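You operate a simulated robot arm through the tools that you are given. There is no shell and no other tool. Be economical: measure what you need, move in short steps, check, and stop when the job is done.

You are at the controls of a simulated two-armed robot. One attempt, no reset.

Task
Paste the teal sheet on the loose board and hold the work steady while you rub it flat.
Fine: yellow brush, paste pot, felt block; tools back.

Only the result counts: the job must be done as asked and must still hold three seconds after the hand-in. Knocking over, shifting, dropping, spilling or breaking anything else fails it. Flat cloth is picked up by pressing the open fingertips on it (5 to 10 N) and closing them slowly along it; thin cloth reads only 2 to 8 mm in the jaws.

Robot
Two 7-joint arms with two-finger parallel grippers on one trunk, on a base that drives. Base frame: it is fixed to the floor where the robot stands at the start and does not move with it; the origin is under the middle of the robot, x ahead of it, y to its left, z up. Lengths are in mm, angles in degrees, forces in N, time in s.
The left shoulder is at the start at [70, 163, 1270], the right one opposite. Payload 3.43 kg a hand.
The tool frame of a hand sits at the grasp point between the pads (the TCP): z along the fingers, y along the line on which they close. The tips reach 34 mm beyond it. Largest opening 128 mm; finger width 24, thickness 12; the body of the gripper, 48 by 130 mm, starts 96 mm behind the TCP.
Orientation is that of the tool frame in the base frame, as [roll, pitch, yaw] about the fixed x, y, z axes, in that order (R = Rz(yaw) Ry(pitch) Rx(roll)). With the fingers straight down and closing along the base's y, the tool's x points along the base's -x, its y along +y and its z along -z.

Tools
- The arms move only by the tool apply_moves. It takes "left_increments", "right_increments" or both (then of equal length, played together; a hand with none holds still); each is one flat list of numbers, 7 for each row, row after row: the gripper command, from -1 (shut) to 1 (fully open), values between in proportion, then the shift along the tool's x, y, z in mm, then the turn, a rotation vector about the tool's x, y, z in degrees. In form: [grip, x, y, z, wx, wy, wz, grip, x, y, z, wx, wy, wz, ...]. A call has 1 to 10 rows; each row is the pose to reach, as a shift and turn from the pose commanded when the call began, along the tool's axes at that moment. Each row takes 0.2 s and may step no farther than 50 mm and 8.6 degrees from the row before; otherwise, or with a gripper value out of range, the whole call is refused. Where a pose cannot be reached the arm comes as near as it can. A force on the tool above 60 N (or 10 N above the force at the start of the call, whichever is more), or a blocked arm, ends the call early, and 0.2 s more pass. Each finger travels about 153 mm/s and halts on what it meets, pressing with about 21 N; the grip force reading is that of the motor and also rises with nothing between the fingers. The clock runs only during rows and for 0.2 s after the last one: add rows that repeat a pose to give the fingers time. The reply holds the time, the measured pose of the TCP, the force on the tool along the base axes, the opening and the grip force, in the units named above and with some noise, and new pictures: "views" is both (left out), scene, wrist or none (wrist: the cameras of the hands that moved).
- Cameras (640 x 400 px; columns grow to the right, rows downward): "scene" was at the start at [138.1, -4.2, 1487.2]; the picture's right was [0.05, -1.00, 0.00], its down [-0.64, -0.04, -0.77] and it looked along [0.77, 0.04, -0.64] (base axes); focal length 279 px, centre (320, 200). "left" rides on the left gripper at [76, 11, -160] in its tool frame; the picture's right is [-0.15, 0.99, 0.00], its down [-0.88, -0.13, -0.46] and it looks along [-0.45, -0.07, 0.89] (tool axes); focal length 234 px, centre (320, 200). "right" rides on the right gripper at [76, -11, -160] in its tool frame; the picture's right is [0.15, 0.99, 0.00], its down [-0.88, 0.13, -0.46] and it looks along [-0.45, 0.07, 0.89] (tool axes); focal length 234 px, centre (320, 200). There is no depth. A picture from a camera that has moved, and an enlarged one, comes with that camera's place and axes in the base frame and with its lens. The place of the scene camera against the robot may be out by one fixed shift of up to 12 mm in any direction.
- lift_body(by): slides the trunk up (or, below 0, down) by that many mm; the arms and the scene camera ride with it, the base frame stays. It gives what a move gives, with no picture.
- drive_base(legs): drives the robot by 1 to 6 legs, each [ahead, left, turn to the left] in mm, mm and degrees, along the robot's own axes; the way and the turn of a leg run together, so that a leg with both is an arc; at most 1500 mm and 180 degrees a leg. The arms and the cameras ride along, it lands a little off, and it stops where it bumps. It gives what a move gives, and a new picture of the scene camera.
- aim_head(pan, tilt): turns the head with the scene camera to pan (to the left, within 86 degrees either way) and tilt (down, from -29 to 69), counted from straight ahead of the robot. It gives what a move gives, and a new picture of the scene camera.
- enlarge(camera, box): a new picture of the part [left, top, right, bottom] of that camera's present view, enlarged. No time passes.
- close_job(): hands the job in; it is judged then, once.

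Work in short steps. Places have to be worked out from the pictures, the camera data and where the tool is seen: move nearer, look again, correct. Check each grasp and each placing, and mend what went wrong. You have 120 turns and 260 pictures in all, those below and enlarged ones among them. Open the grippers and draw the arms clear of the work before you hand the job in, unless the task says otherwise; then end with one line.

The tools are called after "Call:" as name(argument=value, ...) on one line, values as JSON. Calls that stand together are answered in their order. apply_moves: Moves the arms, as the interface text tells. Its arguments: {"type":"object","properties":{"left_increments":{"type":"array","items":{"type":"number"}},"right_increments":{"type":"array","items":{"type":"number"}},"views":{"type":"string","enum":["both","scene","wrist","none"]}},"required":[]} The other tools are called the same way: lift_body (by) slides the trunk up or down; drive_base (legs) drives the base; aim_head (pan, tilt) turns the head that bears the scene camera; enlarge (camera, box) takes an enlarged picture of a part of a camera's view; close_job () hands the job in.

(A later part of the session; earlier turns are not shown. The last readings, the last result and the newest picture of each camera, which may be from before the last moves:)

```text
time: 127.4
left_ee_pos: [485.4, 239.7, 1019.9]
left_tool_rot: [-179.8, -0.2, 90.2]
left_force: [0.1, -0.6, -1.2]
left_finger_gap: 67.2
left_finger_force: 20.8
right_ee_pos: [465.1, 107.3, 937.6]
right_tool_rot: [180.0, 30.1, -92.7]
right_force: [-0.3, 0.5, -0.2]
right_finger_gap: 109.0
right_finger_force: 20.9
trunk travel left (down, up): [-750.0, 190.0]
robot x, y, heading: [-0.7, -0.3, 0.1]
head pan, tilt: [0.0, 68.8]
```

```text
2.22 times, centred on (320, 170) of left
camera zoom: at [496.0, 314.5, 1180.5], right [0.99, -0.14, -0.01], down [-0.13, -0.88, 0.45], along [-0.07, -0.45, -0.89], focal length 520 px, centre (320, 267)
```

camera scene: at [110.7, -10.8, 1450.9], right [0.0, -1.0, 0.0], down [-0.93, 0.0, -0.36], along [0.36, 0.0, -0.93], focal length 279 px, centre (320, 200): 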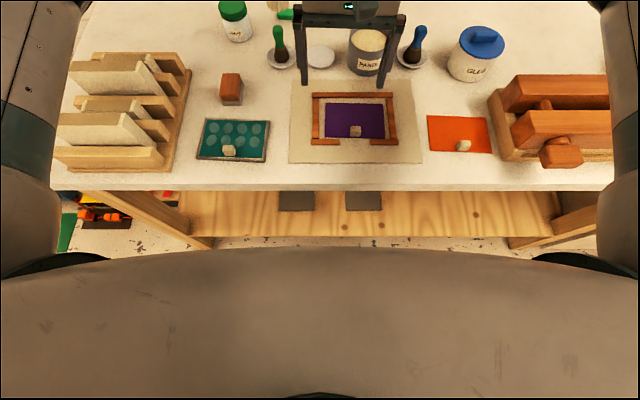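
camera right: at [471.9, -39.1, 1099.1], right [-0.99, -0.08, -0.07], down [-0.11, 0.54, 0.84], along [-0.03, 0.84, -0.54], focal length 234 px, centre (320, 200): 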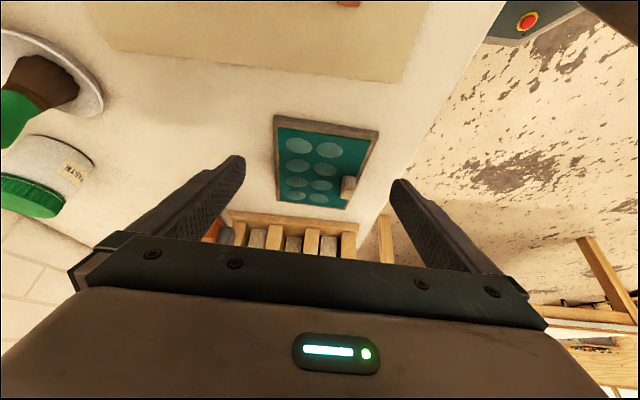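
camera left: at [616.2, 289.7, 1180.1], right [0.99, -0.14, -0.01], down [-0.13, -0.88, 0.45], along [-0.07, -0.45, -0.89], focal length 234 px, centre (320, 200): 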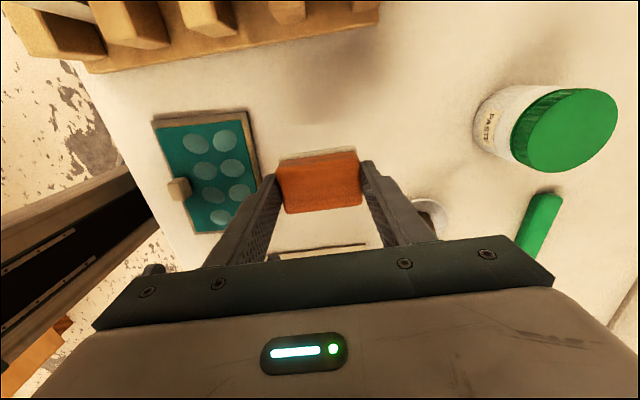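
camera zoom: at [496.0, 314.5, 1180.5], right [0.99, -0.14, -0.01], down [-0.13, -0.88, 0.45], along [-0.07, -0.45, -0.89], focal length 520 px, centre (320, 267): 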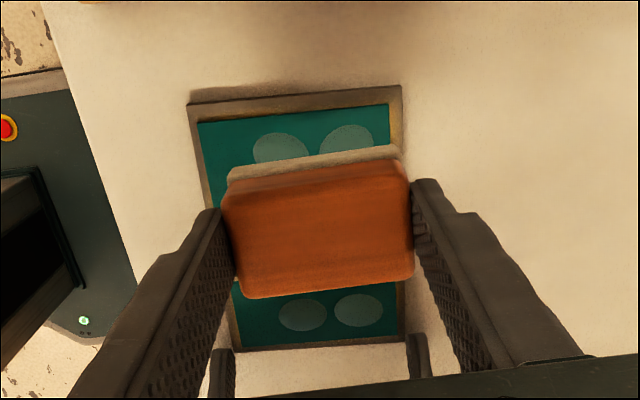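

Clamped again. Leftmost blisters are at y≈248, and I'll keep the front finger clear of the tab by staying at x≈488 near it. Lowering onto the left column.

Call:
apply_moves(left_increments=[-1, 10, -1, 30, 0, 0, 0, -1, 10, -1, 52, 0, 0, 0, -1, 10, -1, 58, 0, 0, 0, -1, 10, -1, 61, 0, 0, 0, -1, 10, -1, 63, 0, 0, 0], views="none")

```text
time: 128.6
left_ee_pos: [481.1, 250.4, 957.9]
left_tool_rot: [180.0, -0.1, 90.2]
left_force: [2.1, -0.3, 24.0]
left_finger_gap: 67.3
left_finger_force: 21.2
right_ee_pos: [463.6, 107.3, 936.9]
right_tool_rot: [179.9, 29.9, -92.8]
right_force: [4.3, 4.2, -5.5]
right_finger_gap: 109.0
right_finger_force: 21.1
trunk travel left (down, up): [-750.0, 190.0]
robot x, y, heading: [-0.4, -1.4, 0.1]
head pan, tilt: [0.0, 68.8]
```

Pressing at 24 N. I'll rub leftmost to mid and back, staying behind the tab.

Call:
apply_moves(left_increments=[-1, 3, 4, 0, 0, 0, 0, -1, -8, 7, 0, 0, 0, 0, -1, -20, 8, 0, 0, 0, 0, -1, -32, 8, 0, 0, 0, 0, -1, -44, 8, 0, 0, 0, 0, -1, -56, 8, 0, 0, 0, 0, -1, -42, 8, 0, 0, 0, 0, -1, -26, 8, 0, 0, 0, 0, -1, -10, 7, 0, 0, 0, 0, -1, 0, 3, 0, 0, 0, 0], views="none")

Call:
enlarge(camera="scene", box=[110, 60, 300, 190])

Call:
enlarge(camera="left", box=[200, 80, 440, 260])

```text
time: 130.8
left_ee_pos: [483.8, 249.9, 958.6]
left_tool_rot: [-179.9, -0.2, 90.1]
left_force: [3.3, -10.1, 29.0]
left_finger_gap: 67.2
left_finger_force: 21.2
right_ee_pos: [463.2, 106.3, 937.4]
right_tool_rot: [-179.9, 30.3, -92.5]
right_force: [-0.9, 0.0, 0.0]
right_finger_gap: 95.7
right_finger_force: 0.0
trunk travel left (down, up): [-750.0, 190.0]
robot x, y, heading: [0.2, 0.4, 0.0]
head pan, tilt: [0.0, 68.8]
```

```text
3.08 times, centred on (205, 125) of scene
camera zoom: at [106.7, -11.3, 1451.2], right [0.0, -1.0, 0.0], down [-0.93, 0.0, -0.36], along [0.36, 0.0, -0.93], focal length 857 px, centre (674, 431)
```

zoom: 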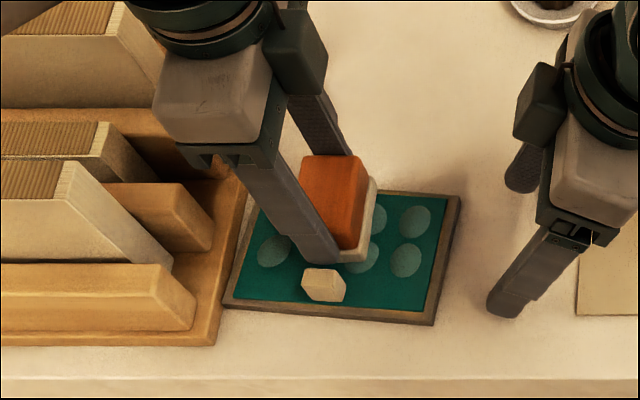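

```text
2.22 times, centred on (320, 170) of left
camera zoom: at [494.8, 324.0, 1118.9], right [0.99, -0.14, 0.0], down [-0.13, -0.88, 0.45], along [-0.07, -0.45, -0.89], focal length 520 px, centre (320, 267)
```

zoom: 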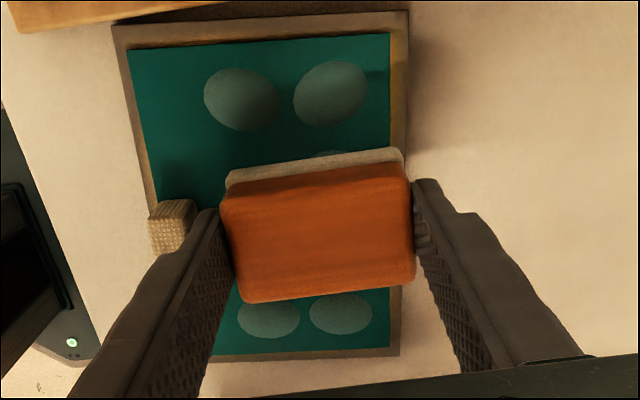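

The board slipped out of the clamp and was carried about 45 mm left by the block's friction, staying clear of the rack. I'll open the right hand, drag the board back the same way with the pressed block, then re-clamp. After that I'll rub only front-to-back, where the clamp fingers block the motion.

Call:
apply_moves(left_increments=[-1, 0, 0, 0, 0, 0, 0, -1, 0, 0, 0, 0, 0, 0, -1, 0, 0, 0, 0, 0, 0, -1, -7, 1, 0, 0, 0, 0, -1, -14, 2, 0, 0, 0, 0, -1, -21, 3, 0, 0, 0, 0, -1, -28, 4, 0, 0, 0, 0, -1, -35, 5, 0, 0, 0, 0, -1, -42, 6, 0, 0, 0, 0, -1, -45, 6, 0, 0, 0, 0], right_increments=[1, 0, 3, 0, 0, 0, 0, 1, 0, 6, 0, 0, 0, 0, 1, 0, 6, 0, 0, 0, 0, 1, 0, 6, 0, 0, 0, 0, 1, 0, 6, 0, 0, 0, 0, 1, 0, 6, 0, 0, 0, 0, 1, 0, 6, 0, 0, 0, 0, 1, 0, 6, 0, 0, 0, 0, 1, 0, 6, 0, 0, 0, 0, 1, 0, 6, 0, 0, 0, 0], views="none")

Call:
enlarge(camera="scene", box=[110, 60, 300, 190])

Call:
enlarge(camera="left", box=[200, 80, 440, 260])

```text
time: 133.0
left_ee_pos: [488.8, 206.9, 958.5]
left_tool_rot: [-179.9, -0.2, 90.2]
left_force: [-1.8, 11.8, 30.7]
left_finger_gap: 67.4
left_finger_force: 20.6
right_ee_pos: [457.1, 107.6, 938.5]
right_tool_rot: [-179.9, 30.2, -92.6]
right_force: [-0.3, 0.5, 0.0]
right_finger_gap: 128.0
right_finger_force: 0.0
trunk travel left (down, up): [-750.0, 190.0]
robot x, y, heading: [-4.1, -1.0, 0.1]
head pan, tilt: [0.0, 68.8]
```

```text
3.08 times, centred on (205, 125) of scene
camera zoom: at [105.9, -8.0, 1451.3], right [0.0, -1.0, 0.0], down [-0.93, 0.0, -0.36], along [0.36, 0.0, -0.93], focal length 857 px, centre (674, 431)
```

zoom: 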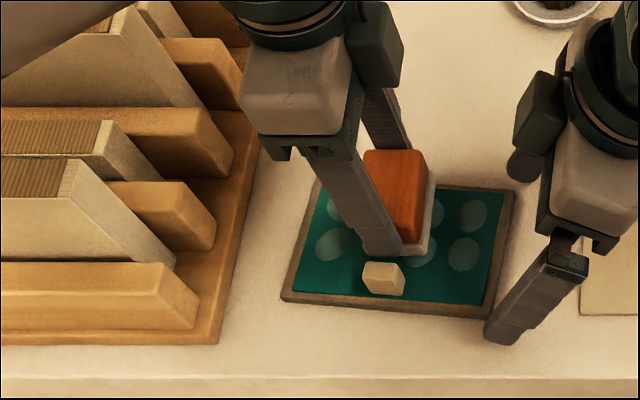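

```text
2.22 times, centred on (320, 170) of left
camera zoom: at [499.4, 282.1, 1118.7], right [0.99, -0.14, 0.0], down [-0.13, -0.88, 0.45], along [-0.07, -0.45, -0.89], focal length 520 px, centre (320, 267)
```

zoom: 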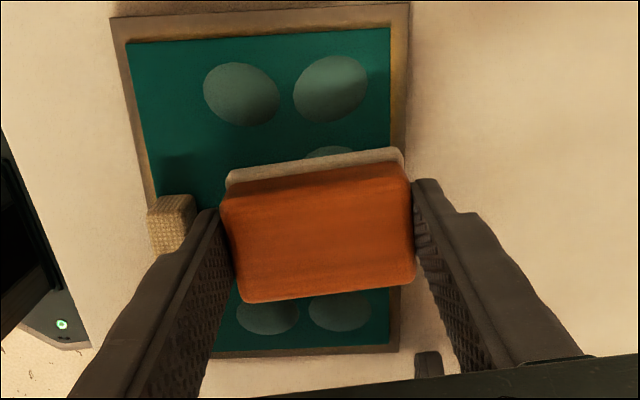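

The board is back near the clamp. I'll move the right fingers 16 mm further onto it, match its yaw and close.

Call:
apply_moves(right_increments=[1, -5, -1, 3, 0.5, 0, 0.9, 1, -10, -2, 6, 1, 0, 1.8, 1, -13.4, -2, 8.9, 1.5, 0, 2.6, 0.9, -13.4, -2, 8.9, 1.5, 0, 2.6, 0.8, -13.4, -2, 8.9, 1.5, 0, 2.6, 0.7, -13.4, -2, 8.9, 1.5, 0, 2.6, 0.5, -13.4, -2, 8.9, 1.5, 0, 2.6, 0.3, -13.4, -2, 8.9, 1.5, 0, 2.6], views="none")

Call:
enlarge(camera="scene", box=[110, 60, 300, 190])

```text
time: 134.8
left_ee_pos: [489.3, 206.3, 958.7]
left_tool_rot: [-179.9, -0.2, 90.2]
left_force: [1.3, -1.2, 25.6]
left_finger_gap: 67.5
left_finger_force: 20.9
right_ee_pos: [460.2, 122.6, 936.5]
right_tool_rot: [-179.9, 30.1, -95.7]
right_force: [-3.3, 1.3, 0.8]
right_finger_gap: 109.1
right_finger_force: 20.8
trunk travel left (down, up): [-750.0, 190.0]
robot x, y, heading: [2.7, 2.9, -0.2]
head pan, tilt: [0.0, 68.8]
```

```text
3.08 times, centred on (205, 125) of scene
camera zoom: at [106.2, -9.4, 1451.3], right [0.0, -1.0, 0.0], down [-0.93, 0.0, -0.36], along [0.36, 0.0, -0.93], focal length 857 px, centre (674, 431)
```

zoom: 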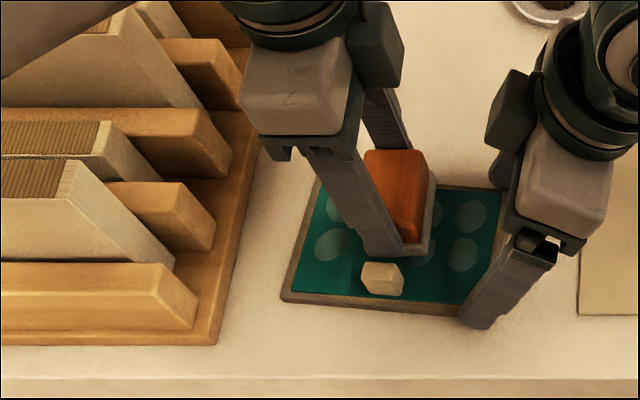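

Firmly clamped, with deeper overlap. I'll now rub column by column, front-to-back only, lifting in between, starting with the second column at y≈222.

Call:
apply_moves(left_increments=[-1, 0, 0, -8, 0, 0, 0, -1, 15, -1, -8, 0, 0, 0, -1, 15, -1, -0.5, 0, 0, 0, -1, 15, 6, -0.5, 0, 0, 0, -1, 15, 13, -0.5, 0, 0, 0, -1, 15, 6, -0.5, 0, 0, 0, -1, 15, -1, -0.5, 0, 0, 0, -1, 15, 13, -0.5, 0, 0, 0, -1, 15, -1, -0.5, 0, 0, 0, -1, 25, -1, -25, 0, 0, 0], views="none")

Call:
enlarge(camera="scene", box=[110, 60, 300, 190])

Call:
enlarge(camera="left", box=[200, 60, 440, 260])

```text
time: 137.0
left_ee_pos: [488.1, 231.5, 980.5]
left_tool_rot: [-179.6, -0.3, 90.1]
left_force: [0.5, 0.9, 0.0]
left_finger_gap: 67.2
left_finger_force: 20.8
right_ee_pos: [461.4, 123.1, 936.3]
right_tool_rot: [-180.0, 30.1, -95.7]
right_force: [-2.7, -2.0, 12.1]
right_finger_gap: 109.1
right_finger_force: 21.4
trunk travel left (down, up): [-750.0, 190.0]
robot x, y, heading: [3.7, 0.3, 0.0]
head pan, tilt: [0.0, 68.8]
```

```text
3.08 times, centred on (205, 125) of scene
camera zoom: at [107.3, -9.3, 1450.8], right [0.0, -1.0, 0.0], down [-0.93, 0.0, -0.36], along [0.36, 0.0, -0.93], focal length 857 px, centre (674, 431)
```

zoom: 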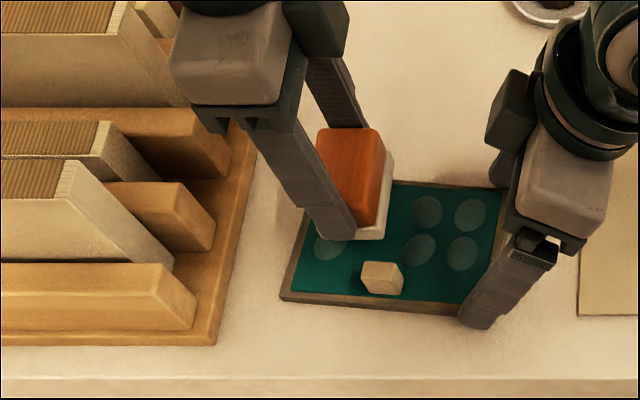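

```text
2.00 times, centred on (320, 160) of left
camera zoom: at [500.2, 305.3, 1141.4], right [0.99, -0.14, -0.01], down [-0.13, -0.88, 0.45], along [-0.07, -0.45, -0.89], focal length 468 px, centre (320, 280)
```

zoom: 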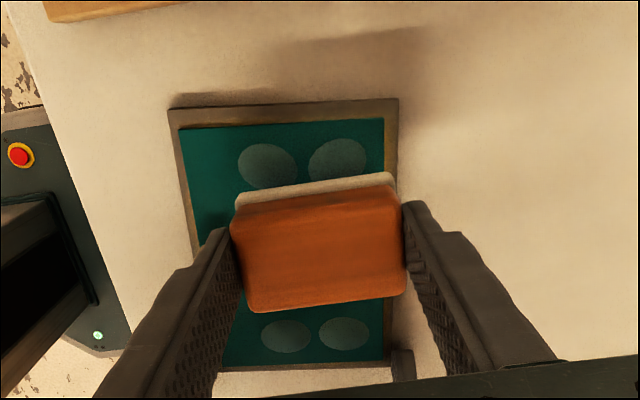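

The second column's blisters look gone and the board held. Now the leftmost column at y≈257.

Call:
apply_moves(left_increments=[-1, 20, -5, 10, 0, 0, 0, -1, 26, -8, 19, 0, 0, 0, -1, 26, -8, 23.5, 0, 0, 0, -1, 26, 0, 23.5, 0, 0, 0, -1, 26, 6, 23.5, 0, 0, 0, -1, 26, -5, 23.5, 0, 0, 0, -1, 26, -15, 23.5, 0, 0, 0, -1, 26, -2, 23.5, 0, 0, 0, -1, 26, -10, 22, 0, 0, 0, -1, 26, -5, -20, 0, 0, 0], views="none")

Call:
apply_moves(left_increments=[-1, -15, 0, -15, 0, 0, 0, -1, -50, 5, -15, 0, 0, 0, -1, -68, 5, -10, 0, 0, 0, -1, -68, 5, 15, 0, 0, 0, -1, -68, 5, 25, 0, 0, 0], views="none")

Call:
enlarge(camera="scene", box=[110, 60, 300, 190])

```text
time: 139.2
left_ee_pos: [483.4, 256.2, 1001.1]
left_tool_rot: [-179.5, -0.3, 90.2]
left_force: [0.2, -0.2, -0.3]
left_finger_gap: 67.3
left_finger_force: 20.8
right_ee_pos: [462.4, 121.4, 936.8]
right_tool_rot: [180.0, 30.1, -95.7]
right_force: [-1.8, -0.1, 6.7]
right_finger_gap: 109.2
right_finger_force: 20.6
trunk travel left (down, up): [-750.0, 190.0]
robot x, y, heading: [-1.2, -0.9, -0.1]
head pan, tilt: [0.0, 68.8]
```

```text
time: 140.4
left_ee_pos: [488.0, 187.8, 976.3]
left_tool_rot: [-179.8, -0.2, 90.2]
left_force: [0.3, 0.1, -1.0]
left_finger_gap: 67.3
left_finger_force: 21.0
right_ee_pos: [463.2, 123.8, 936.0]
right_tool_rot: [180.0, 30.2, -95.7]
right_force: [0.5, 0.4, 7.0]
right_finger_gap: 109.4
right_finger_force: 20.7
trunk travel left (down, up): [-750.0, 190.0]
robot x, y, heading: [1.7, -0.2, 0.3]
head pan, tilt: [0.0, 68.8]
```

```text
3.08 times, centred on (205, 125) of scene
camera zoom: at [108.5, -8.6, 1451.1], right [0.0, -1.0, 0.0], down [-0.93, 0.0, -0.36], along [0.36, 0.0, -0.93], focal length 857 px, centre (674, 431)
```

zoom: 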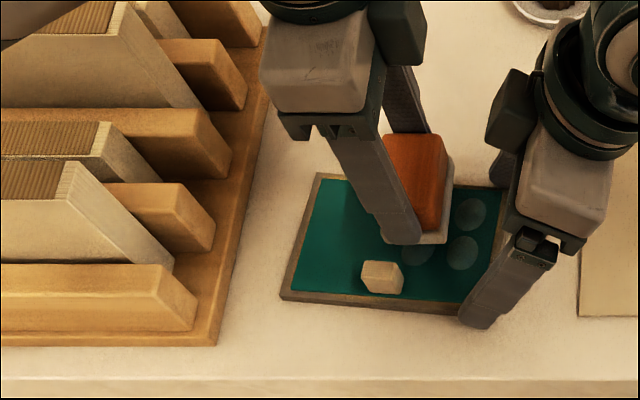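

Both left columns are flat. Now the third column at y≈189, staying behind the tab.

Call:
apply_moves(left_increments=[-1, -1, 1, 12, 0, 0, 0, -1, -1, 1, 18, 0, 0, 0, -1, -1, 1, 19, 0, 0, 0, -1, -1, 7, 19, 0, 0, 0, -1, -1, 14, 19, 0, 0, 0, -1, -1, 7, 19, 0, 0, 0, -1, -1, 0, 19, 0, 0, 0, -1, -1, 12, 19, 0, 0, 0, -1, -1, 1, 18.5, 0, 0, 0, -1, -1, 1, -10, 0, 0, 0], views="none")

Call:
enlarge(camera="scene", box=[160, 80, 300, 180])

```text
time: 142.6
left_ee_pos: [489.3, 187.7, 986.0]
left_tool_rot: [-179.6, -0.3, 90.0]
left_force: [0.8, 0.1, -1.0]
left_finger_gap: 67.4
left_finger_force: 21.2
right_ee_pos: [461.5, 123.5, 937.8]
right_tool_rot: [179.9, 30.1, -95.6]
right_force: [-1.4, -1.1, 4.2]
right_finger_gap: 109.3
right_finger_force: 21.0
trunk travel left (down, up): [-750.0, 190.0]
robot x, y, heading: [-1.6, 0.4, 0.1]
head pan, tilt: [0.0, 68.8]
```

```text
4.00 times, centred on (230, 130) of scene
camera zoom: at [108.3, -9.0, 1450.8], right [0.0, -1.0, 0.0], down [-0.93, 0.0, -0.36], along [0.36, 0.0, -0.93], focal length 1114 px, centre (680, 480)
```

zoom: 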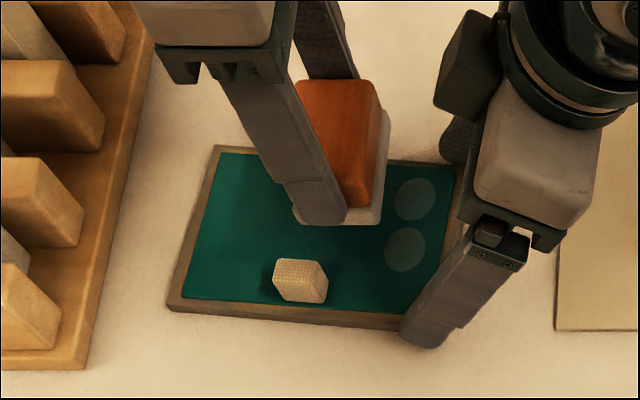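

Only the rightmost column remains, at y≈157. I'll rub it at y≈165, x≈464–477, keeping clear of the right fingers.

Call:
apply_moves(left_increments=[-1, -10, -15, 0, 0, 0, 0, -1, -22.7, -19, 5, 0, 0, 0, -1, -22.7, -19, 20, 0, 0, 0, -1, -22.7, -19, 27, 0, 0, 0, -1, -22.7, -19, 29, 0, 0, 0, -1, -22.7, -12, 29, 0, 0, 0, -1, -22.7, -25, 29, 0, 0, 0, -1, -22.7, -12, 29, 0, 0, 0, -1, -22.7, -22, 28, 0, 0, 0, -1, -15, -19, -10, 0, 0, 0], views="none")

Call:
apply_moves(left_increments=[-1, 20, 10, -10, 0, 0, 0, -1, 60, 10, -15, 0, 0, 0, -1, 60, 10, -15, 0, 0, 0], views="none")

Call:
enlarge(camera="scene", box=[160, 80, 300, 180])

Call:
enlarge(camera="left", box=[200, 60, 440, 280])

```text
time: 144.8
left_ee_pos: [470.2, 174.6, 996.5]
left_tool_rot: [-179.7, -0.3, 90.1]
left_force: [0.2, -0.2, -0.4]
left_finger_gap: 67.3
left_finger_force: 21.0
right_ee_pos: [462.3, 123.1, 937.5]
right_tool_rot: [-180.0, 30.1, -95.6]
right_force: [-1.0, -1.5, 3.6]
right_finger_gap: 109.2
right_finger_force: 21.1
trunk travel left (down, up): [-750.0, 190.0]
robot x, y, heading: [-1.2, -1.2, 0.1]
head pan, tilt: [0.0, 68.8]
```

```text
time: 145.6
left_ee_pos: [482.2, 232.7, 1011.4]
left_tool_rot: [-179.7, -0.2, 90.1]
left_force: [1.0, 1.0, -0.9]
left_finger_gap: 67.3
left_finger_force: 20.8
right_ee_pos: [461.9, 123.5, 936.3]
right_tool_rot: [180.0, 30.2, -95.6]
right_force: [0.1, 0.5, 3.6]
right_finger_gap: 109.1
right_finger_force: 21.2
trunk travel left (down, up): [-750.0, 190.0]
robot x, y, heading: [-0.0, 1.2, 0.4]
head pan, tilt: [0.0, 68.8]
```

```text
4.00 times, centred on (230, 130) of scene
camera zoom: at [109.1, -9.2, 1451.0], right [0.0, -1.0, 0.0], down [-0.93, 0.0, -0.36], along [0.36, 0.0, -0.93], focal length 1114 px, centre (680, 480)
```

zoom: 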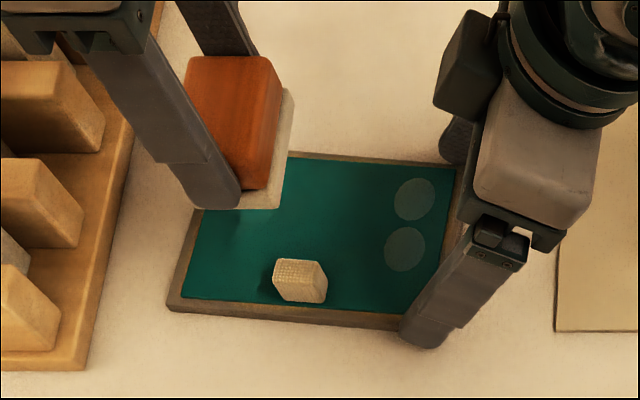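

```text
1.82 times, centred on (320, 170) of left
camera zoom: at [493.8, 307.4, 1172.4], right [0.99, -0.14, -0.01], down [-0.13, -0.88, 0.45], along [-0.07, -0.45, -0.89], focal length 426 px, centre (320, 254)
```

zoom: 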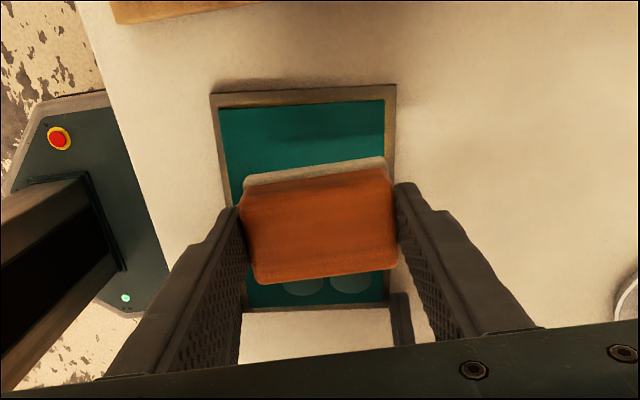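

The rightmost column is still there, since I was too far off its centre. I'll shift the right clamp 8 mm outward to make room, then rub centred at y≈157.

Call:
apply_moves(left_increments=[-1, 0, 0, 0, 0, 0, 0, -1, 0, 0, 0, 0, 0, 0, -1, 0, 0, 0, 0, 0, 0, -1, 0, 0, 0, 0, 0, 0, -1, -10, -4, 0, 0, 0, 0, -1, -30, -8, 0, 0, 0, 0, -1, -55, -12, 0, 0, 0, 0, -1, -75, -14, 10, 0, 0, 0, -1, -75, -14, 35, 0, 0, 0, -1, -75, -14, 48, 0, 0, 0], right_increments=[0.85, 0, 0, 0, 0, 0, 0, 0.85, 3.5, 0, -2, 0, 0, 0, 0.85, 6.9, 0, -4, 0, 0, 0, 0.7, 6.9, 0, -4, 0, 0, 0, 0.5, 6.9, 0, -4, 0, 0, 0, 0.3, 6.9, 0, -4, 0, 0, 0, 0.3, 6.9, 0, -4, 0, 0, 0, 0.3, 6.9, 0, -4, 0, 0, 0, 0.3, 6.9, 0, -4, 0, 0, 0, 0.3, 6.9, 0, -4, 0, 0, 0], views="none")

Call:
enlarge(camera="scene", box=[160, 70, 300, 180])

```text
time: 147.8
left_ee_pos: [465.8, 157.7, 962.1]
left_tool_rot: [-179.7, -0.2, 90.1]
left_force: [-0.1, 0.7, -0.7]
left_finger_gap: 67.4
left_finger_force: 21.3
right_ee_pos: [461.3, 116.7, 936.8]
right_tool_rot: [-180.0, 30.1, -95.6]
right_force: [0.5, 0.4, -0.1]
right_finger_gap: 109.2
right_finger_force: 21.1
trunk travel left (down, up): [-750.0, 190.0]
robot x, y, heading: [2.1, 0.5, 0.3]
head pan, tilt: [0.0, 68.8]
```

```text
3.64 times, centred on (230, 125) of scene
camera zoom: at [109.2, -8.6, 1451.0], right [0.0, -1.0, 0.0], down [-0.93, 0.0, -0.36], along [0.36, 0.0, -0.93], focal length 1013 px, centre (647, 473)
```

zoom: 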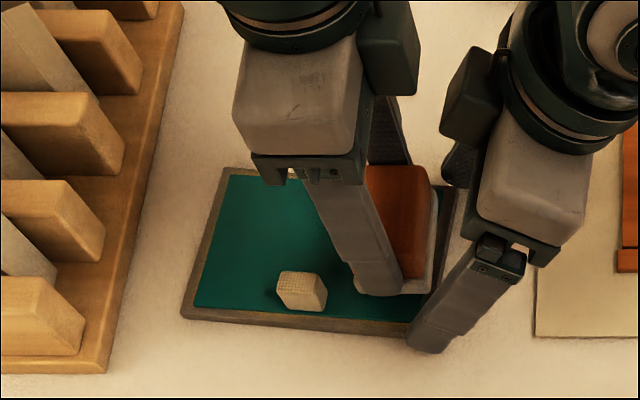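

Centred on the last column with clearance. Press and rub front-to-back.

Call:
apply_moves(left_increments=[-1, 0, 1, 4, 0, 0, 0, -1, 0, 1, 6, 0, 0, 0, -1, 0, 5, 6.5, 0, 0, 0, -1, 0, 9, 6.5, 0, 0, 0, -1, 0, 1, 6.5, 0, 0, 0, -1, 0, -7, 6.5, 0, 0, 0, -1, 0, 1, 6.5, 0, 0, 0, -1, 0, 9, 6.5, 0, 0, 0, -1, 0, 0, 6.5, 0, 0, 0, -1, 0, -8, 6.5, 0, 0, 0], views="none")

Call:
apply_moves(left_increments=[-1, 0, 8, 0, 0, 0, 0, -1, 0, 16, 0, 0, 0, 0, -1, 0, 8, 0, 0, 0, 0, -1, 0, 8, -20, 0, 0, 0, -1, 20, 15, -45, 0, 0, 0, -1, 60, 22, -50, 0, 0, 0, -1, 85, 22, -50, 0, 0, 0], views="none")

Call:
enlarge(camera="scene", box=[160, 80, 300, 180])

```text
time: 150.0
left_ee_pos: [460.7, 157.6, 958.2]
left_tool_rot: [180.0, -0.2, 90.1]
left_force: [12.3, -0.4, 31.2]
left_finger_gap: 67.6
left_finger_force: 21.0
right_ee_pos: [460.4, 114.2, 936.9]
right_tool_rot: [179.9, 30.2, -95.6]
right_force: [-5.9, -4.4, -2.8]
right_finger_gap: 109.2
right_finger_force: 20.3
trunk travel left (down, up): [-750.0, 190.0]
robot x, y, heading: [2.3, 1.3, 0.1]
head pan, tilt: [0.0, 68.8]
```

```text
time: 151.6
left_ee_pos: [480.2, 244.3, 1007.7]
left_tool_rot: [-179.8, -0.2, 90.1]
left_force: [-0.4, -0.5, -0.5]
left_finger_gap: 67.2
left_finger_force: 21.1
right_ee_pos: [460.2, 115.1, 938.2]
right_tool_rot: [-179.9, 30.1, -95.6]
right_force: [-0.8, 0.1, 19.2]
right_finger_gap: 83.8
right_finger_force: 0.9
trunk travel left (down, up): [-750.0, 190.0]
robot x, y, heading: [-0.9, 3.0, 0.1]
head pan, tilt: [0.0, 68.8]
```

```text
4.00 times, centred on (230, 130) of scene
camera zoom: at [107.0, -8.9, 1451.2], right [0.0, -1.0, 0.0], down [-0.93, 0.0, -0.36], along [0.36, 0.0, -0.93], focal length 1114 px, centre (680, 480)
```

zoom: 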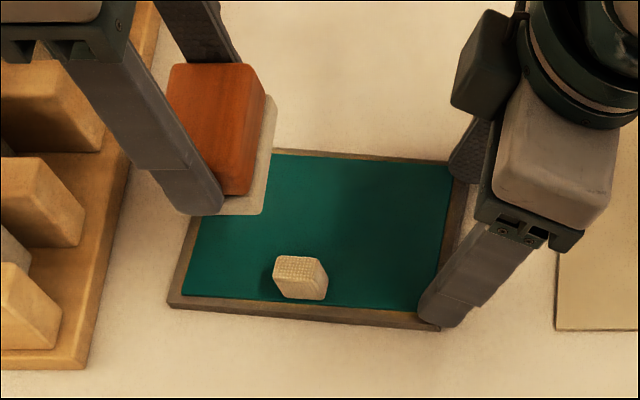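

All blisters appear flat. The right fingers slipped inward on top of the board at the end, so I'll lift the right hand straight up and away and check.

Call:
apply_moves(right_increments=[0.3, -10, 0, -17.3, 0, 0, 0, 0.3, -30, 0, -52, 0, 0, 0, 0.5, -40, 0, -80, 0, 0, 0, 0.5, -5, 0, -100, 0, 0, 0, 0.5, 35, 0, -115, 0, 6, 0, 0.5, 75, 0, -130, 0, 12, 0, 0.5, 100, 0, -140, 0, 18, 0], left_increments=[-1, 0, 0, 0, 0, 0, 0, -1, 0, 0, 0, 0, 0, 0, -1, 0, 0, -10, 0, 0, 0, -1, 0, 30, -20, 0, 0, 0, -1, -10, 65, -20, 0, 0, 0, -1, -20, 100, -20, 0, 0, 0, -1, -25, 120, -20, 0, 0, 0], views="scene")

Call:
enlarge(camera="scene", box=[160, 80, 300, 180])

```text
time: 153.2
left_ee_pos: [601.0, 216.9, 1026.4]
left_tool_rot: [-179.8, -0.2, 90.2]
left_force: [0.5, -0.1, -1.0]
left_finger_gap: 67.7
left_finger_force: 20.7
right_ee_pos: [448.8, -41.7, 1007.0]
right_tool_rot: [180.0, 12.0, -95.5]
right_force: [-0.3, 0.3, -0.1]
right_finger_gap: 96.1
right_finger_force: 0.0
trunk travel left (down, up): [-750.0, 190.0]
robot x, y, heading: [-1.3, -3.5, 0.2]
head pan, tilt: [0.0, 68.8]
camera scene: at [109.4, -9.0, 1451.0], right [0.0, -1.0, 0.0], down [-0.93, 0.0, -0.36], along [0.36, 0.0, -0.93], focal length 279 px, centre (320, 200)
```

scene: 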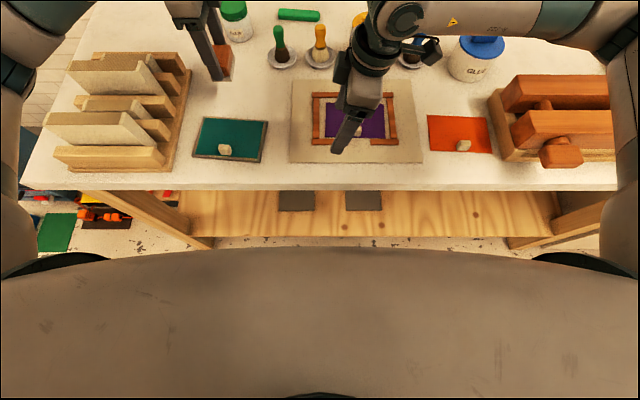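

```text
4.00 times, centred on (230, 130) of scene
camera zoom: at [109.4, -9.0, 1451.0], right [0.0, -1.0, 0.0], down [-0.93, 0.0, -0.36], along [0.36, 0.0, -0.93], focal length 1114 px, centre (680, 480)
```

zoom: 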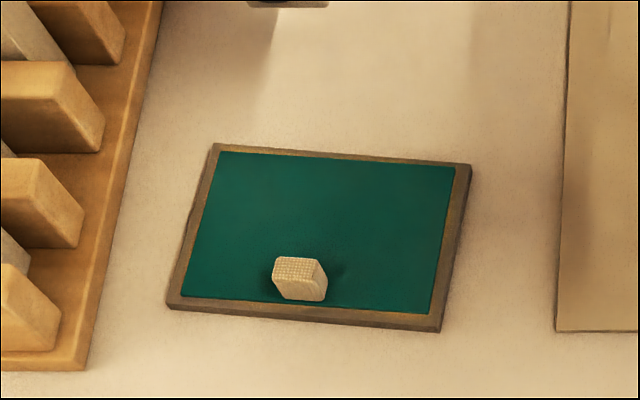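

The sheet is flat, centred and stuck. Now I'll get the block home via a hand-over: the left hand turns the block so its long side runs along y and brings it to about (600, 150). The right hand levels and turns back to yaw 180.

Call:
apply_moves(left_increments=[-1, 0, 0, 0, 0, 0, -8.5, -1, -5, 2, 0, 0, 0, -17, -1, -15, 4, 0, 0, 0, -25.5, -1, -25, 6, 0, 0, 0, -34, -1, -35, 8, 0, 0, 0, -42.5, -1, -45, 8, 0, 0, 0, -51, -1, -55, 8, 0, 0, 0, -59.5, -1, -67, 8, 0, 0, 0, -68, -1, -67, 8, 0, 0, 0, -76.5, -1, -67, 8, 0, 0, 0, -85], right_increments=[0.5, 8, 0, -25, 0, 6, 0, 0.5, 16, 0, -50, 0, 12, 0, 0.5, 24.5, 0, -76.8, 0.9, 12, 8.5, 0.5, 24.5, 0, -76.8, 1.8, 11.9, 17, 0.5, 24.5, 0, -76.8, 2.7, 11.8, 25.5, 0.5, 24.5, 0, -76.8, 3.6, 11.65, 34, 0.5, 24.5, 0, -76.8, 4.5, 11.4, 42.5, 0.5, 24.5, 0, -76.8, 5.3, 11.2, 51, 0.5, 24.5, 0, -76.8, 6.2, 10.9, 59.5, 0.5, 24.5, 0, -76.8, 7.1, 10.5, 67.5], views="none")

```text
time: 155.4
left_ee_pos: [609.7, 151.9, 1025.1]
left_tool_rot: [179.9, -0.3, 175.4]
left_force: [0.2, -0.6, 0.3]
left_finger_gap: 67.5
left_finger_force: 21.3
right_ee_pos: [442.5, -81.1, 1077.4]
right_tool_rot: [179.8, 0.1, -163.6]
right_force: [-0.1, -0.8, 0.7]
right_finger_gap: 96.3
right_finger_force: 0.1
trunk travel left (down, up): [-750.0, 190.0]
robot x, y, heading: [-3.2, -0.5, 0.1]
head pan, tilt: [0.0, 68.8]
```

Left sets the block down on the table and retreats; right completes its turn.

Call:
apply_moves(left_increments=[-1, 0, 0, 30, 0, 0, -5.5, -1, 0, 0, 60, 0, 0, -5.5, -1, 0, 0, 71, 0, 0, -5.5, -1, 0, 0, 75.5, 0, 0, -5.5, -0.3, 0, 0, 75, 0, 0, -5.5, 0.3, 0, 0, 75, 0, 0, -5.5, 0.4, 0, 0, 75, 0, 0, -5.5, 0.4, 0, 0, 35, 0, 0, -5.5, 0.4, 0, 0, -10, 0, 0, -5.5, 0.4, 0, 0, -50, 0, 0, -5.5], right_increments=[0.5, 0, 0, 0, 0, 0, 5, 0.5, 0, 0, 0, 0, 0, 10, 0.5, 0, 0, 0, 0, 0, 15.5, 0.5, 0, 0, 0, 0, 0, 15.5, 0.5, 0, 0, 0, 0, 0, 15.5, 0.5, 0, 0, 0, 0, 0, 15.5, 0.5, 0, 0, 0, 0, 0, 15.5, 0.5, 0, 0, 0, 0, 0, 15.5, 0.5, 0, 0, 0, 0, 0, 15.5, 0.5, 0, 0, 0, 0, 0, 15.5], views="wrist")

Call:
enlarge(camera="left", box=[220, 60, 420, 240])

```text
time: 157.6
left_ee_pos: [607.8, 149.3, 1078.4]
left_tool_rot: [179.8, -0.2, -179.4]
left_force: [0.1, 0.3, 0.3]
left_finger_gap: 89.6
left_finger_force: 0.0
right_ee_pos: [438.5, -80.6, 1077.9]
right_tool_rot: [179.9, 0.1, -179.0]
right_force: [-0.5, -0.8, 1.2]
right_finger_gap: 96.1
right_finger_force: 0.2
trunk travel left (down, up): [-750.0, 190.0]
robot x, y, heading: [0.9, 0.9, -0.1]
head pan, tilt: [0.0, 68.8]
camera right: at [363.1, -94.5, 1237.9], right [-0.17, 0.99, 0.0], down [0.88, 0.15, 0.46], along [0.45, 0.08, -0.89], focal length 234 px, centre (320, 200)
camera left: at [531.5, 159.6, 1238.8], right [0.14, 0.99, 0.0], down [0.88, -0.12, 0.45], along [0.45, -0.06, -0.89], focal length 234 px, centre (320, 200)
```

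right: 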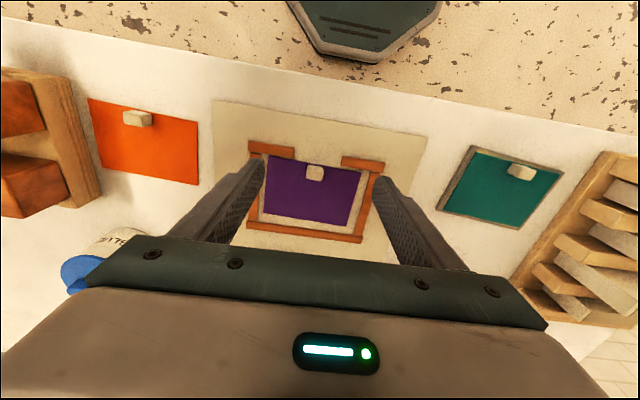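
left: 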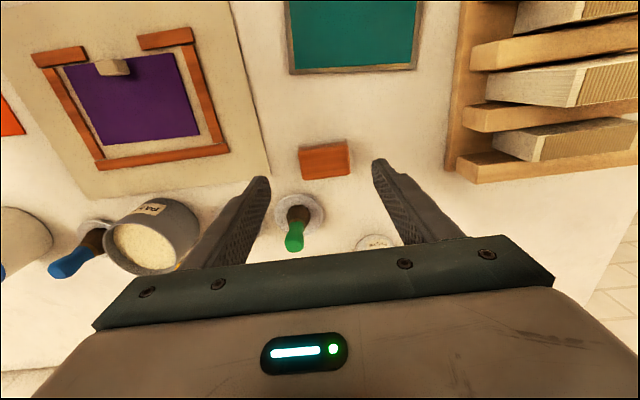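

```text
2.22 times, centred on (320, 150) of left
camera zoom: at [531.5, 159.6, 1238.8], right [0.14, 0.99, 0.0], down [0.88, -0.12, 0.45], along [0.45, -0.06, -0.89], focal length 520 px, centre (320, 311)
```

zoom: 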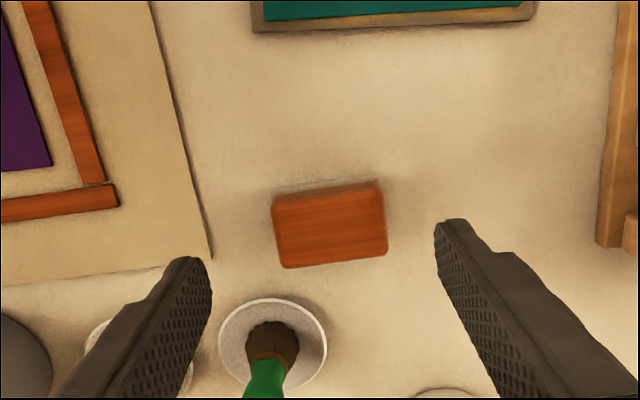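

The block stands at about (628, 153); it had slid a bit in the fingers. The left hand goes up and away to the left, and the right hand comes over the block.

Call:
apply_moves(left_increments=[0.4, 10, 40, -20, 0, 0, 0, 0.4, 20, 85, -30, 0, 0, 0, 0.4, 30, 130, -40, 0, 0, 0, 0.4, 48, 170, -50, 0, 0, 0, 0.4, 70, 190, -60, 0, 0, 0, 0.4, 90, 190, -60, 0, 0, 0, 0.4, 90, 190, -60, 0, 0, 0, 0.4, 90, 190, -60, 0, 0, 0, 0.4, 90, 190, -60, 0, 0, 0, 0.4, 90, 190, -60, 0, 0, 0], right_increments=[0.5, 0, 0, 0, 0, 0, 0, 0.5, 0, 0, 0, 0, 0, 0, 0.5, -27, 32, 0, 0, 0, 0, 0.5, -54, 64, 0, 0, 0, 0, 0.5, -81, 97, 0, 0, 0, 0, 0.5, -108, 130, 0, 0, 0, 0, 0.5, -136, 163, 0, 0, 0, 0, 0.5, -165, 197, 10, 0, 0, 0, 0.5, -193.5, 230.4, 25, 0, 0, 0, 0.5, -193.5, 230.4, 25, 0, 0, 0], views="wrist")

Call:
enlarge(camera="right", box=[220, 60, 420, 240])

```text
time: 159.8
left_ee_pos: [516.6, 337.1, 1138.4]
left_tool_rot: [179.7, -0.3, -179.5]
left_force: [0.1, -0.1, -0.5]
left_finger_gap: 89.7
left_finger_force: 0.0
right_ee_pos: [631.3, 152.9, 1053.5]
right_tool_rot: [179.8, 0.1, -178.9]
right_force: [0.3, -0.5, 0.9]
right_finger_gap: 95.8
right_finger_force: 0.0
trunk travel left (down, up): [-750.0, 190.0]
robot x, y, heading: [-2.5, 1.0, -0.1]
head pan, tilt: [0.0, 68.8]
camera right: at [556.0, 138.7, 1213.1], right [-0.17, 0.99, 0.0], down [0.88, 0.15, 0.46], along [0.45, 0.08, -0.89], focal length 234 px, centre (320, 200)
camera left: at [442.4, 346.2, 1299.6], right [0.14, 0.99, 0.0], down [0.88, -0.12, 0.45], along [0.45, -0.06, -0.89], focal length 234 px, centre (320, 200)
```

right: 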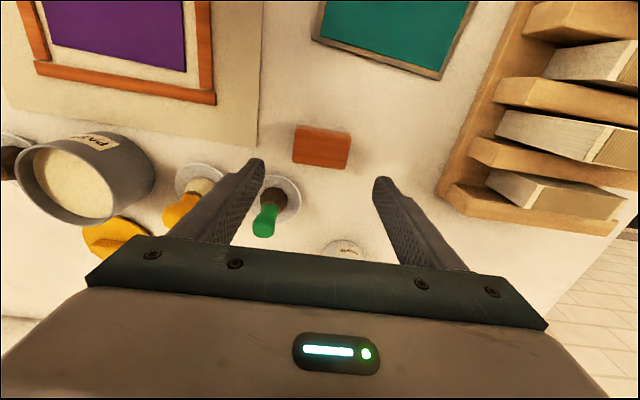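
left: 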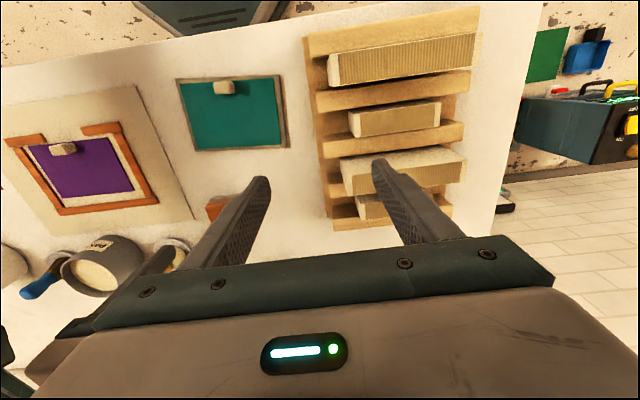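

```text
2.22 times, centred on (320, 150) of right
camera zoom: at [556.0, 138.7, 1213.1], right [-0.17, 0.99, 0.0], down [0.88, 0.15, 0.46], along [0.45, 0.08, -0.89], focal length 520 px, centre (320, 311)
```

zoom: 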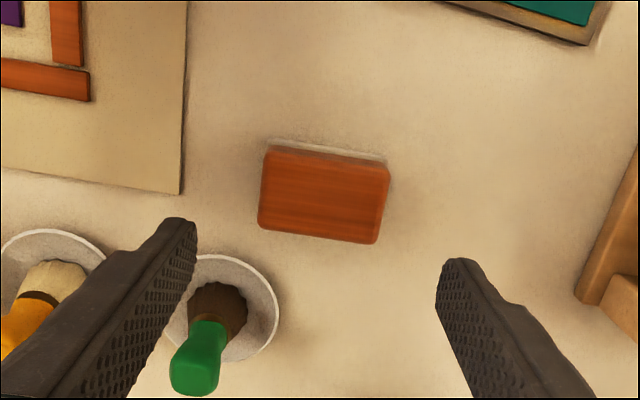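

Nearly centred (3 mm in x). Down, grip and lift.

Call:
apply_moves(right_increments=[0.5, 3, 1, 40, 0, 0, 0, 0.5, 3, 1, 80, 0, 0, 0, 0.5, 3, 1, 104, 0, 0, 0, 0.5, 3, 1, 104, 0, 0, 0, 0.1, 3, 1, 104, 0, 0, 0, -0.4, 3, 1, 104, 0, 0, 0, -1, 3, 1, 104, 0, 0, 0, -1, 3, 1, 104, 0, 0, 0, -1, 3, 1, 60, 0, 0, 0, -1, 3, 1, 15, 0, 0, 0], views="wrist")

```text
time: 162.0
left_ee_pos: [518.1, 339.4, 1138.8]
left_tool_rot: [179.9, -0.2, -179.3]
left_force: [-0.7, 0.3, 0.8]
left_finger_gap: 89.4
left_finger_force: 0.0
right_ee_pos: [628.6, 155.0, 1037.0]
right_tool_rot: [179.8, 0.1, -178.9]
right_force: [-0.1, -0.2, -0.7]
right_finger_gap: 68.5
right_finger_force: 21.4
trunk travel left (down, up): [-750.0, 190.0]
robot x, y, heading: [-4.0, 0.2, 0.2]
head pan, tilt: [0.0, 68.8]
camera right: at [552.2, 141.6, 1196.5], right [-0.17, 0.99, 0.0], down [0.88, 0.15, 0.46], along [0.45, 0.08, -0.89], focal length 234 px, centre (320, 200)
```

right: 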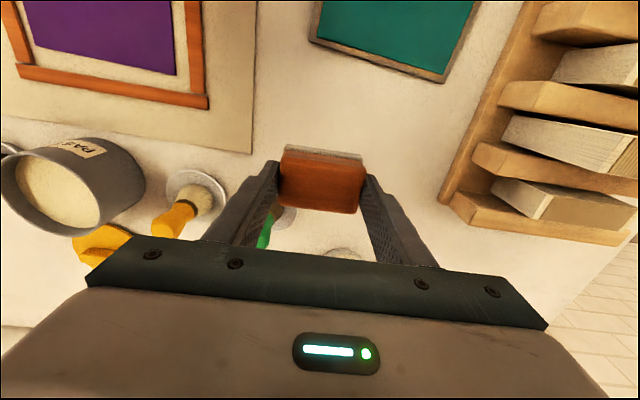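

The block is held. I'll raise it and carry it back toward its home spot.

Call:
apply_moves(right_increments=[-1, 5, 0, -40, 0, 0, 0, -1, 14, -33, -60, 0, 0, 0, -1, 25, -76, -60, 0, 0, 0, -1, 36, -120, -60, 0, 0, 0, -1, 44.4, -165, -60, 0, 0, 0, -1, 44.4, -212, -60, 0, 0, 0, -1, 44.4, -260, -60, 0, 0, 0, -1, 44.4, -308, -60, 0, 0, 0, -1, 44.4, -356, -60, 0, 0, 0, -1, 44.4, -400, -60, 0, 0, 0], views="none")

Call:
apply_moves(right_increments=[-1, 0, -45, 0, 0, 0, 0, -1, 0, -90, 0, 0, 0, 0, -1, 0, -90, 40, 0, 0, 0, -1, 0, -90, 70, 0, 0, 0, -1, 0, -90, 70, 0, 0, 0], views="both")

Call:
enlarge(camera="scene", box=[420, 20, 560, 120])

```text
time: 164.2
left_ee_pos: [517.7, 336.7, 1139.2]
left_tool_rot: [179.8, -0.2, -179.3]
left_force: [0.7, -0.6, -0.9]
left_finger_gap: 89.7
left_finger_force: 0.0
right_ee_pos: [591.6, -245.2, 1097.0]
right_tool_rot: [179.8, 0.1, -178.8]
right_force: [0.1, 0.6, -0.8]
right_finger_gap: 67.3
right_finger_force: 21.0
trunk travel left (down, up): [-750.0, 190.0]
robot x, y, heading: [-0.6, 1.5, 0.1]
head pan, tilt: [0.0, 68.8]
```

```text
time: 165.4
left_ee_pos: [517.7, 336.9, 1138.1]
left_tool_rot: [179.7, -0.3, -179.5]
left_force: [-0.1, 0.0, -0.1]
left_finger_gap: 89.8
left_finger_force: 0.1
right_ee_pos: [591.5, -336.9, 1028.1]
right_tool_rot: [179.9, 0.0, -178.9]
right_force: [0.2, 0.0, -1.0]
right_finger_gap: 67.6
right_finger_force: 20.9
trunk travel left (down, up): [-750.0, 190.0]
robot x, y, heading: [-2.4, 2.5, 0.1]
head pan, tilt: [0.0, 68.8]
camera scene: at [108.6, -8.7, 1451.1], right [0.0, -1.0, 0.0], down [-0.93, 0.0, -0.36], along [0.36, 0.0, -0.93], focal length 279 px, centre (320, 200)
camera right: at [515.7, -349.7, 1188.3], right [-0.17, 0.99, 0.0], down [0.88, 0.15, 0.46], along [0.45, 0.08, -0.89], focal length 234 px, centre (320, 200)
```

scene: 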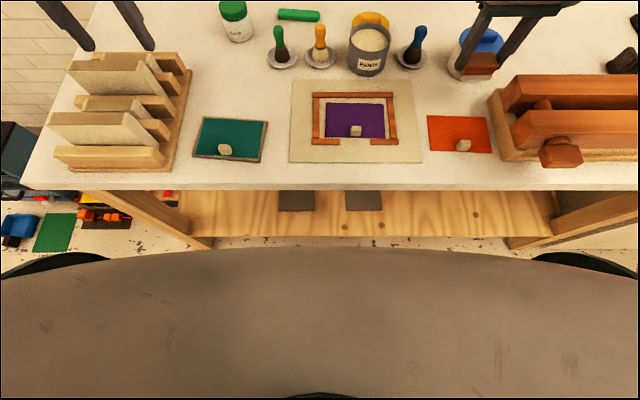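
right: 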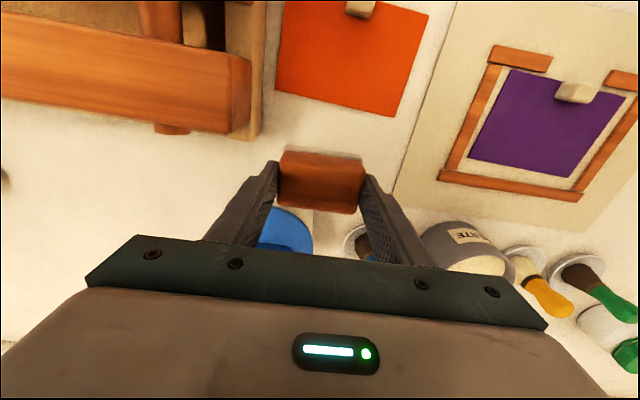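

```text
4.00 times, centred on (490, 70) of scene
camera zoom: at [108.6, -8.7, 1451.1], right [0.0, -1.0, 0.0], down [-0.93, 0.0, -0.36], along [0.36, 0.0, -0.93], focal length 1114 px, centre (-360, 720)
```

zoom: 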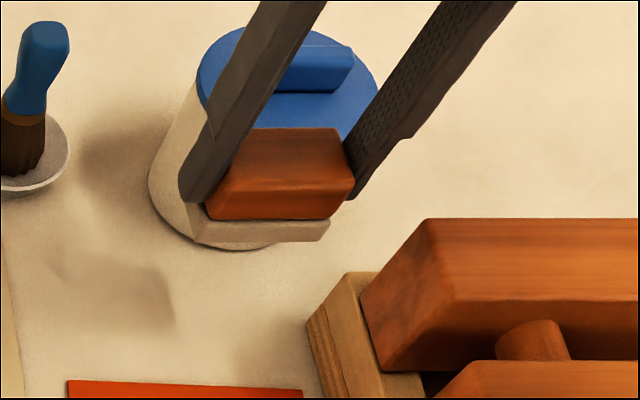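

Over the home spot. Lower, seat, release and rise.

Call:
apply_moves(right_increments=[-1, -1.5, 1, 35, 0, 0, 0, -1, -1.5, 1, 62, 0, 0, 0, -1, -1.5, 1, 75, 0, 0, 0, -1, -1.5, 1, 80, 0, 0, 0, -0.4, -1.5, 1, 79, 0, 0, 0, 0.3, -1.5, 1, 79, 0, 0, 0, 0.4, -1.5, 1, 79, 0, 0, 0, 0.4, -1.5, 1, 45, 0, 0, 0, 0.4, -1.5, 1, 0, 0, 0, 0, 0.4, -1.5, 1, -45, 0, 0, 0], views="wrist")

Call:
enlarge(camera="scene", box=[420, 20, 560, 120])

Call:
enlarge(camera="scene", box=[160, 70, 300, 180])

```text
time: 167.6
left_ee_pos: [518.0, 338.6, 1139.3]
left_tool_rot: [179.8, -0.3, -179.3]
left_force: [0.7, 0.3, 0.1]
left_finger_gap: 89.7
left_finger_force: 0.1
right_ee_pos: [591.7, -336.3, 1071.5]
right_tool_rot: [179.9, 0.0, -178.9]
right_force: [0.6, -0.3, 0.4]
right_finger_gap: 89.5
right_finger_force: 0.0
trunk travel left (down, up): [-750.0, 190.0]
robot x, y, heading: [-3.5, -2.3, 0.3]
head pan, tilt: [0.0, 68.8]
camera right: at [516.3, -349.3, 1231.4], right [-0.17, 0.99, 0.0], down [0.88, 0.15, 0.46], along [0.45, 0.08, -0.89], focal length 234 px, centre (320, 200)
```

right: 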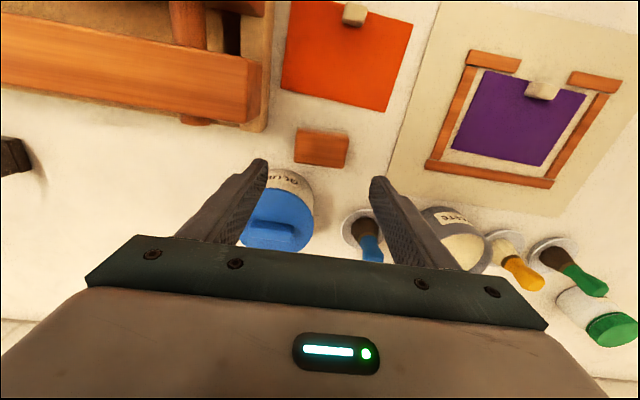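

```text
4.00 times, centred on (490, 70) of scene
camera zoom: at [108.6, -7.9, 1451.0], right [0.0, -1.0, 0.0], down [-0.93, 0.0, -0.36], along [0.36, 0.0, -0.93], focal length 1114 px, centre (-360, 720)
```

zoom: 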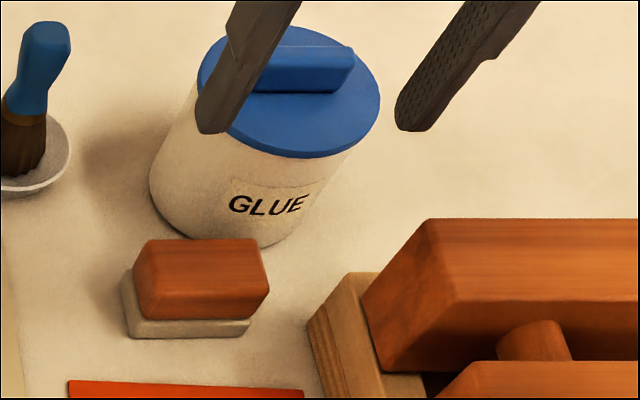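

```text
3.64 times, centred on (230, 125) of scene
camera zoom: at [108.6, -7.9, 1451.0], right [0.0, -1.0, 0.0], down [-0.93, 0.0, -0.36], along [0.36, 0.0, -0.93], focal length 1013 px, centre (647, 473)
```

zoom: 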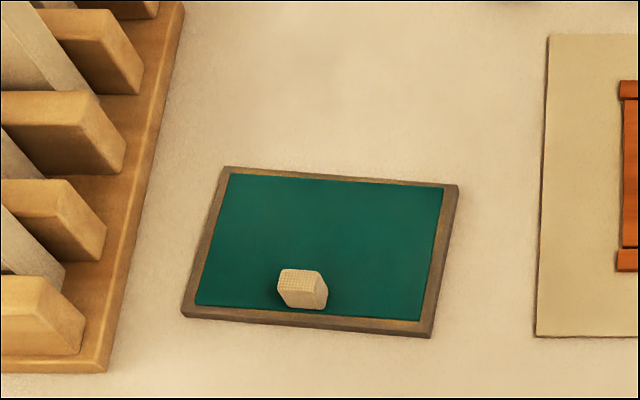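

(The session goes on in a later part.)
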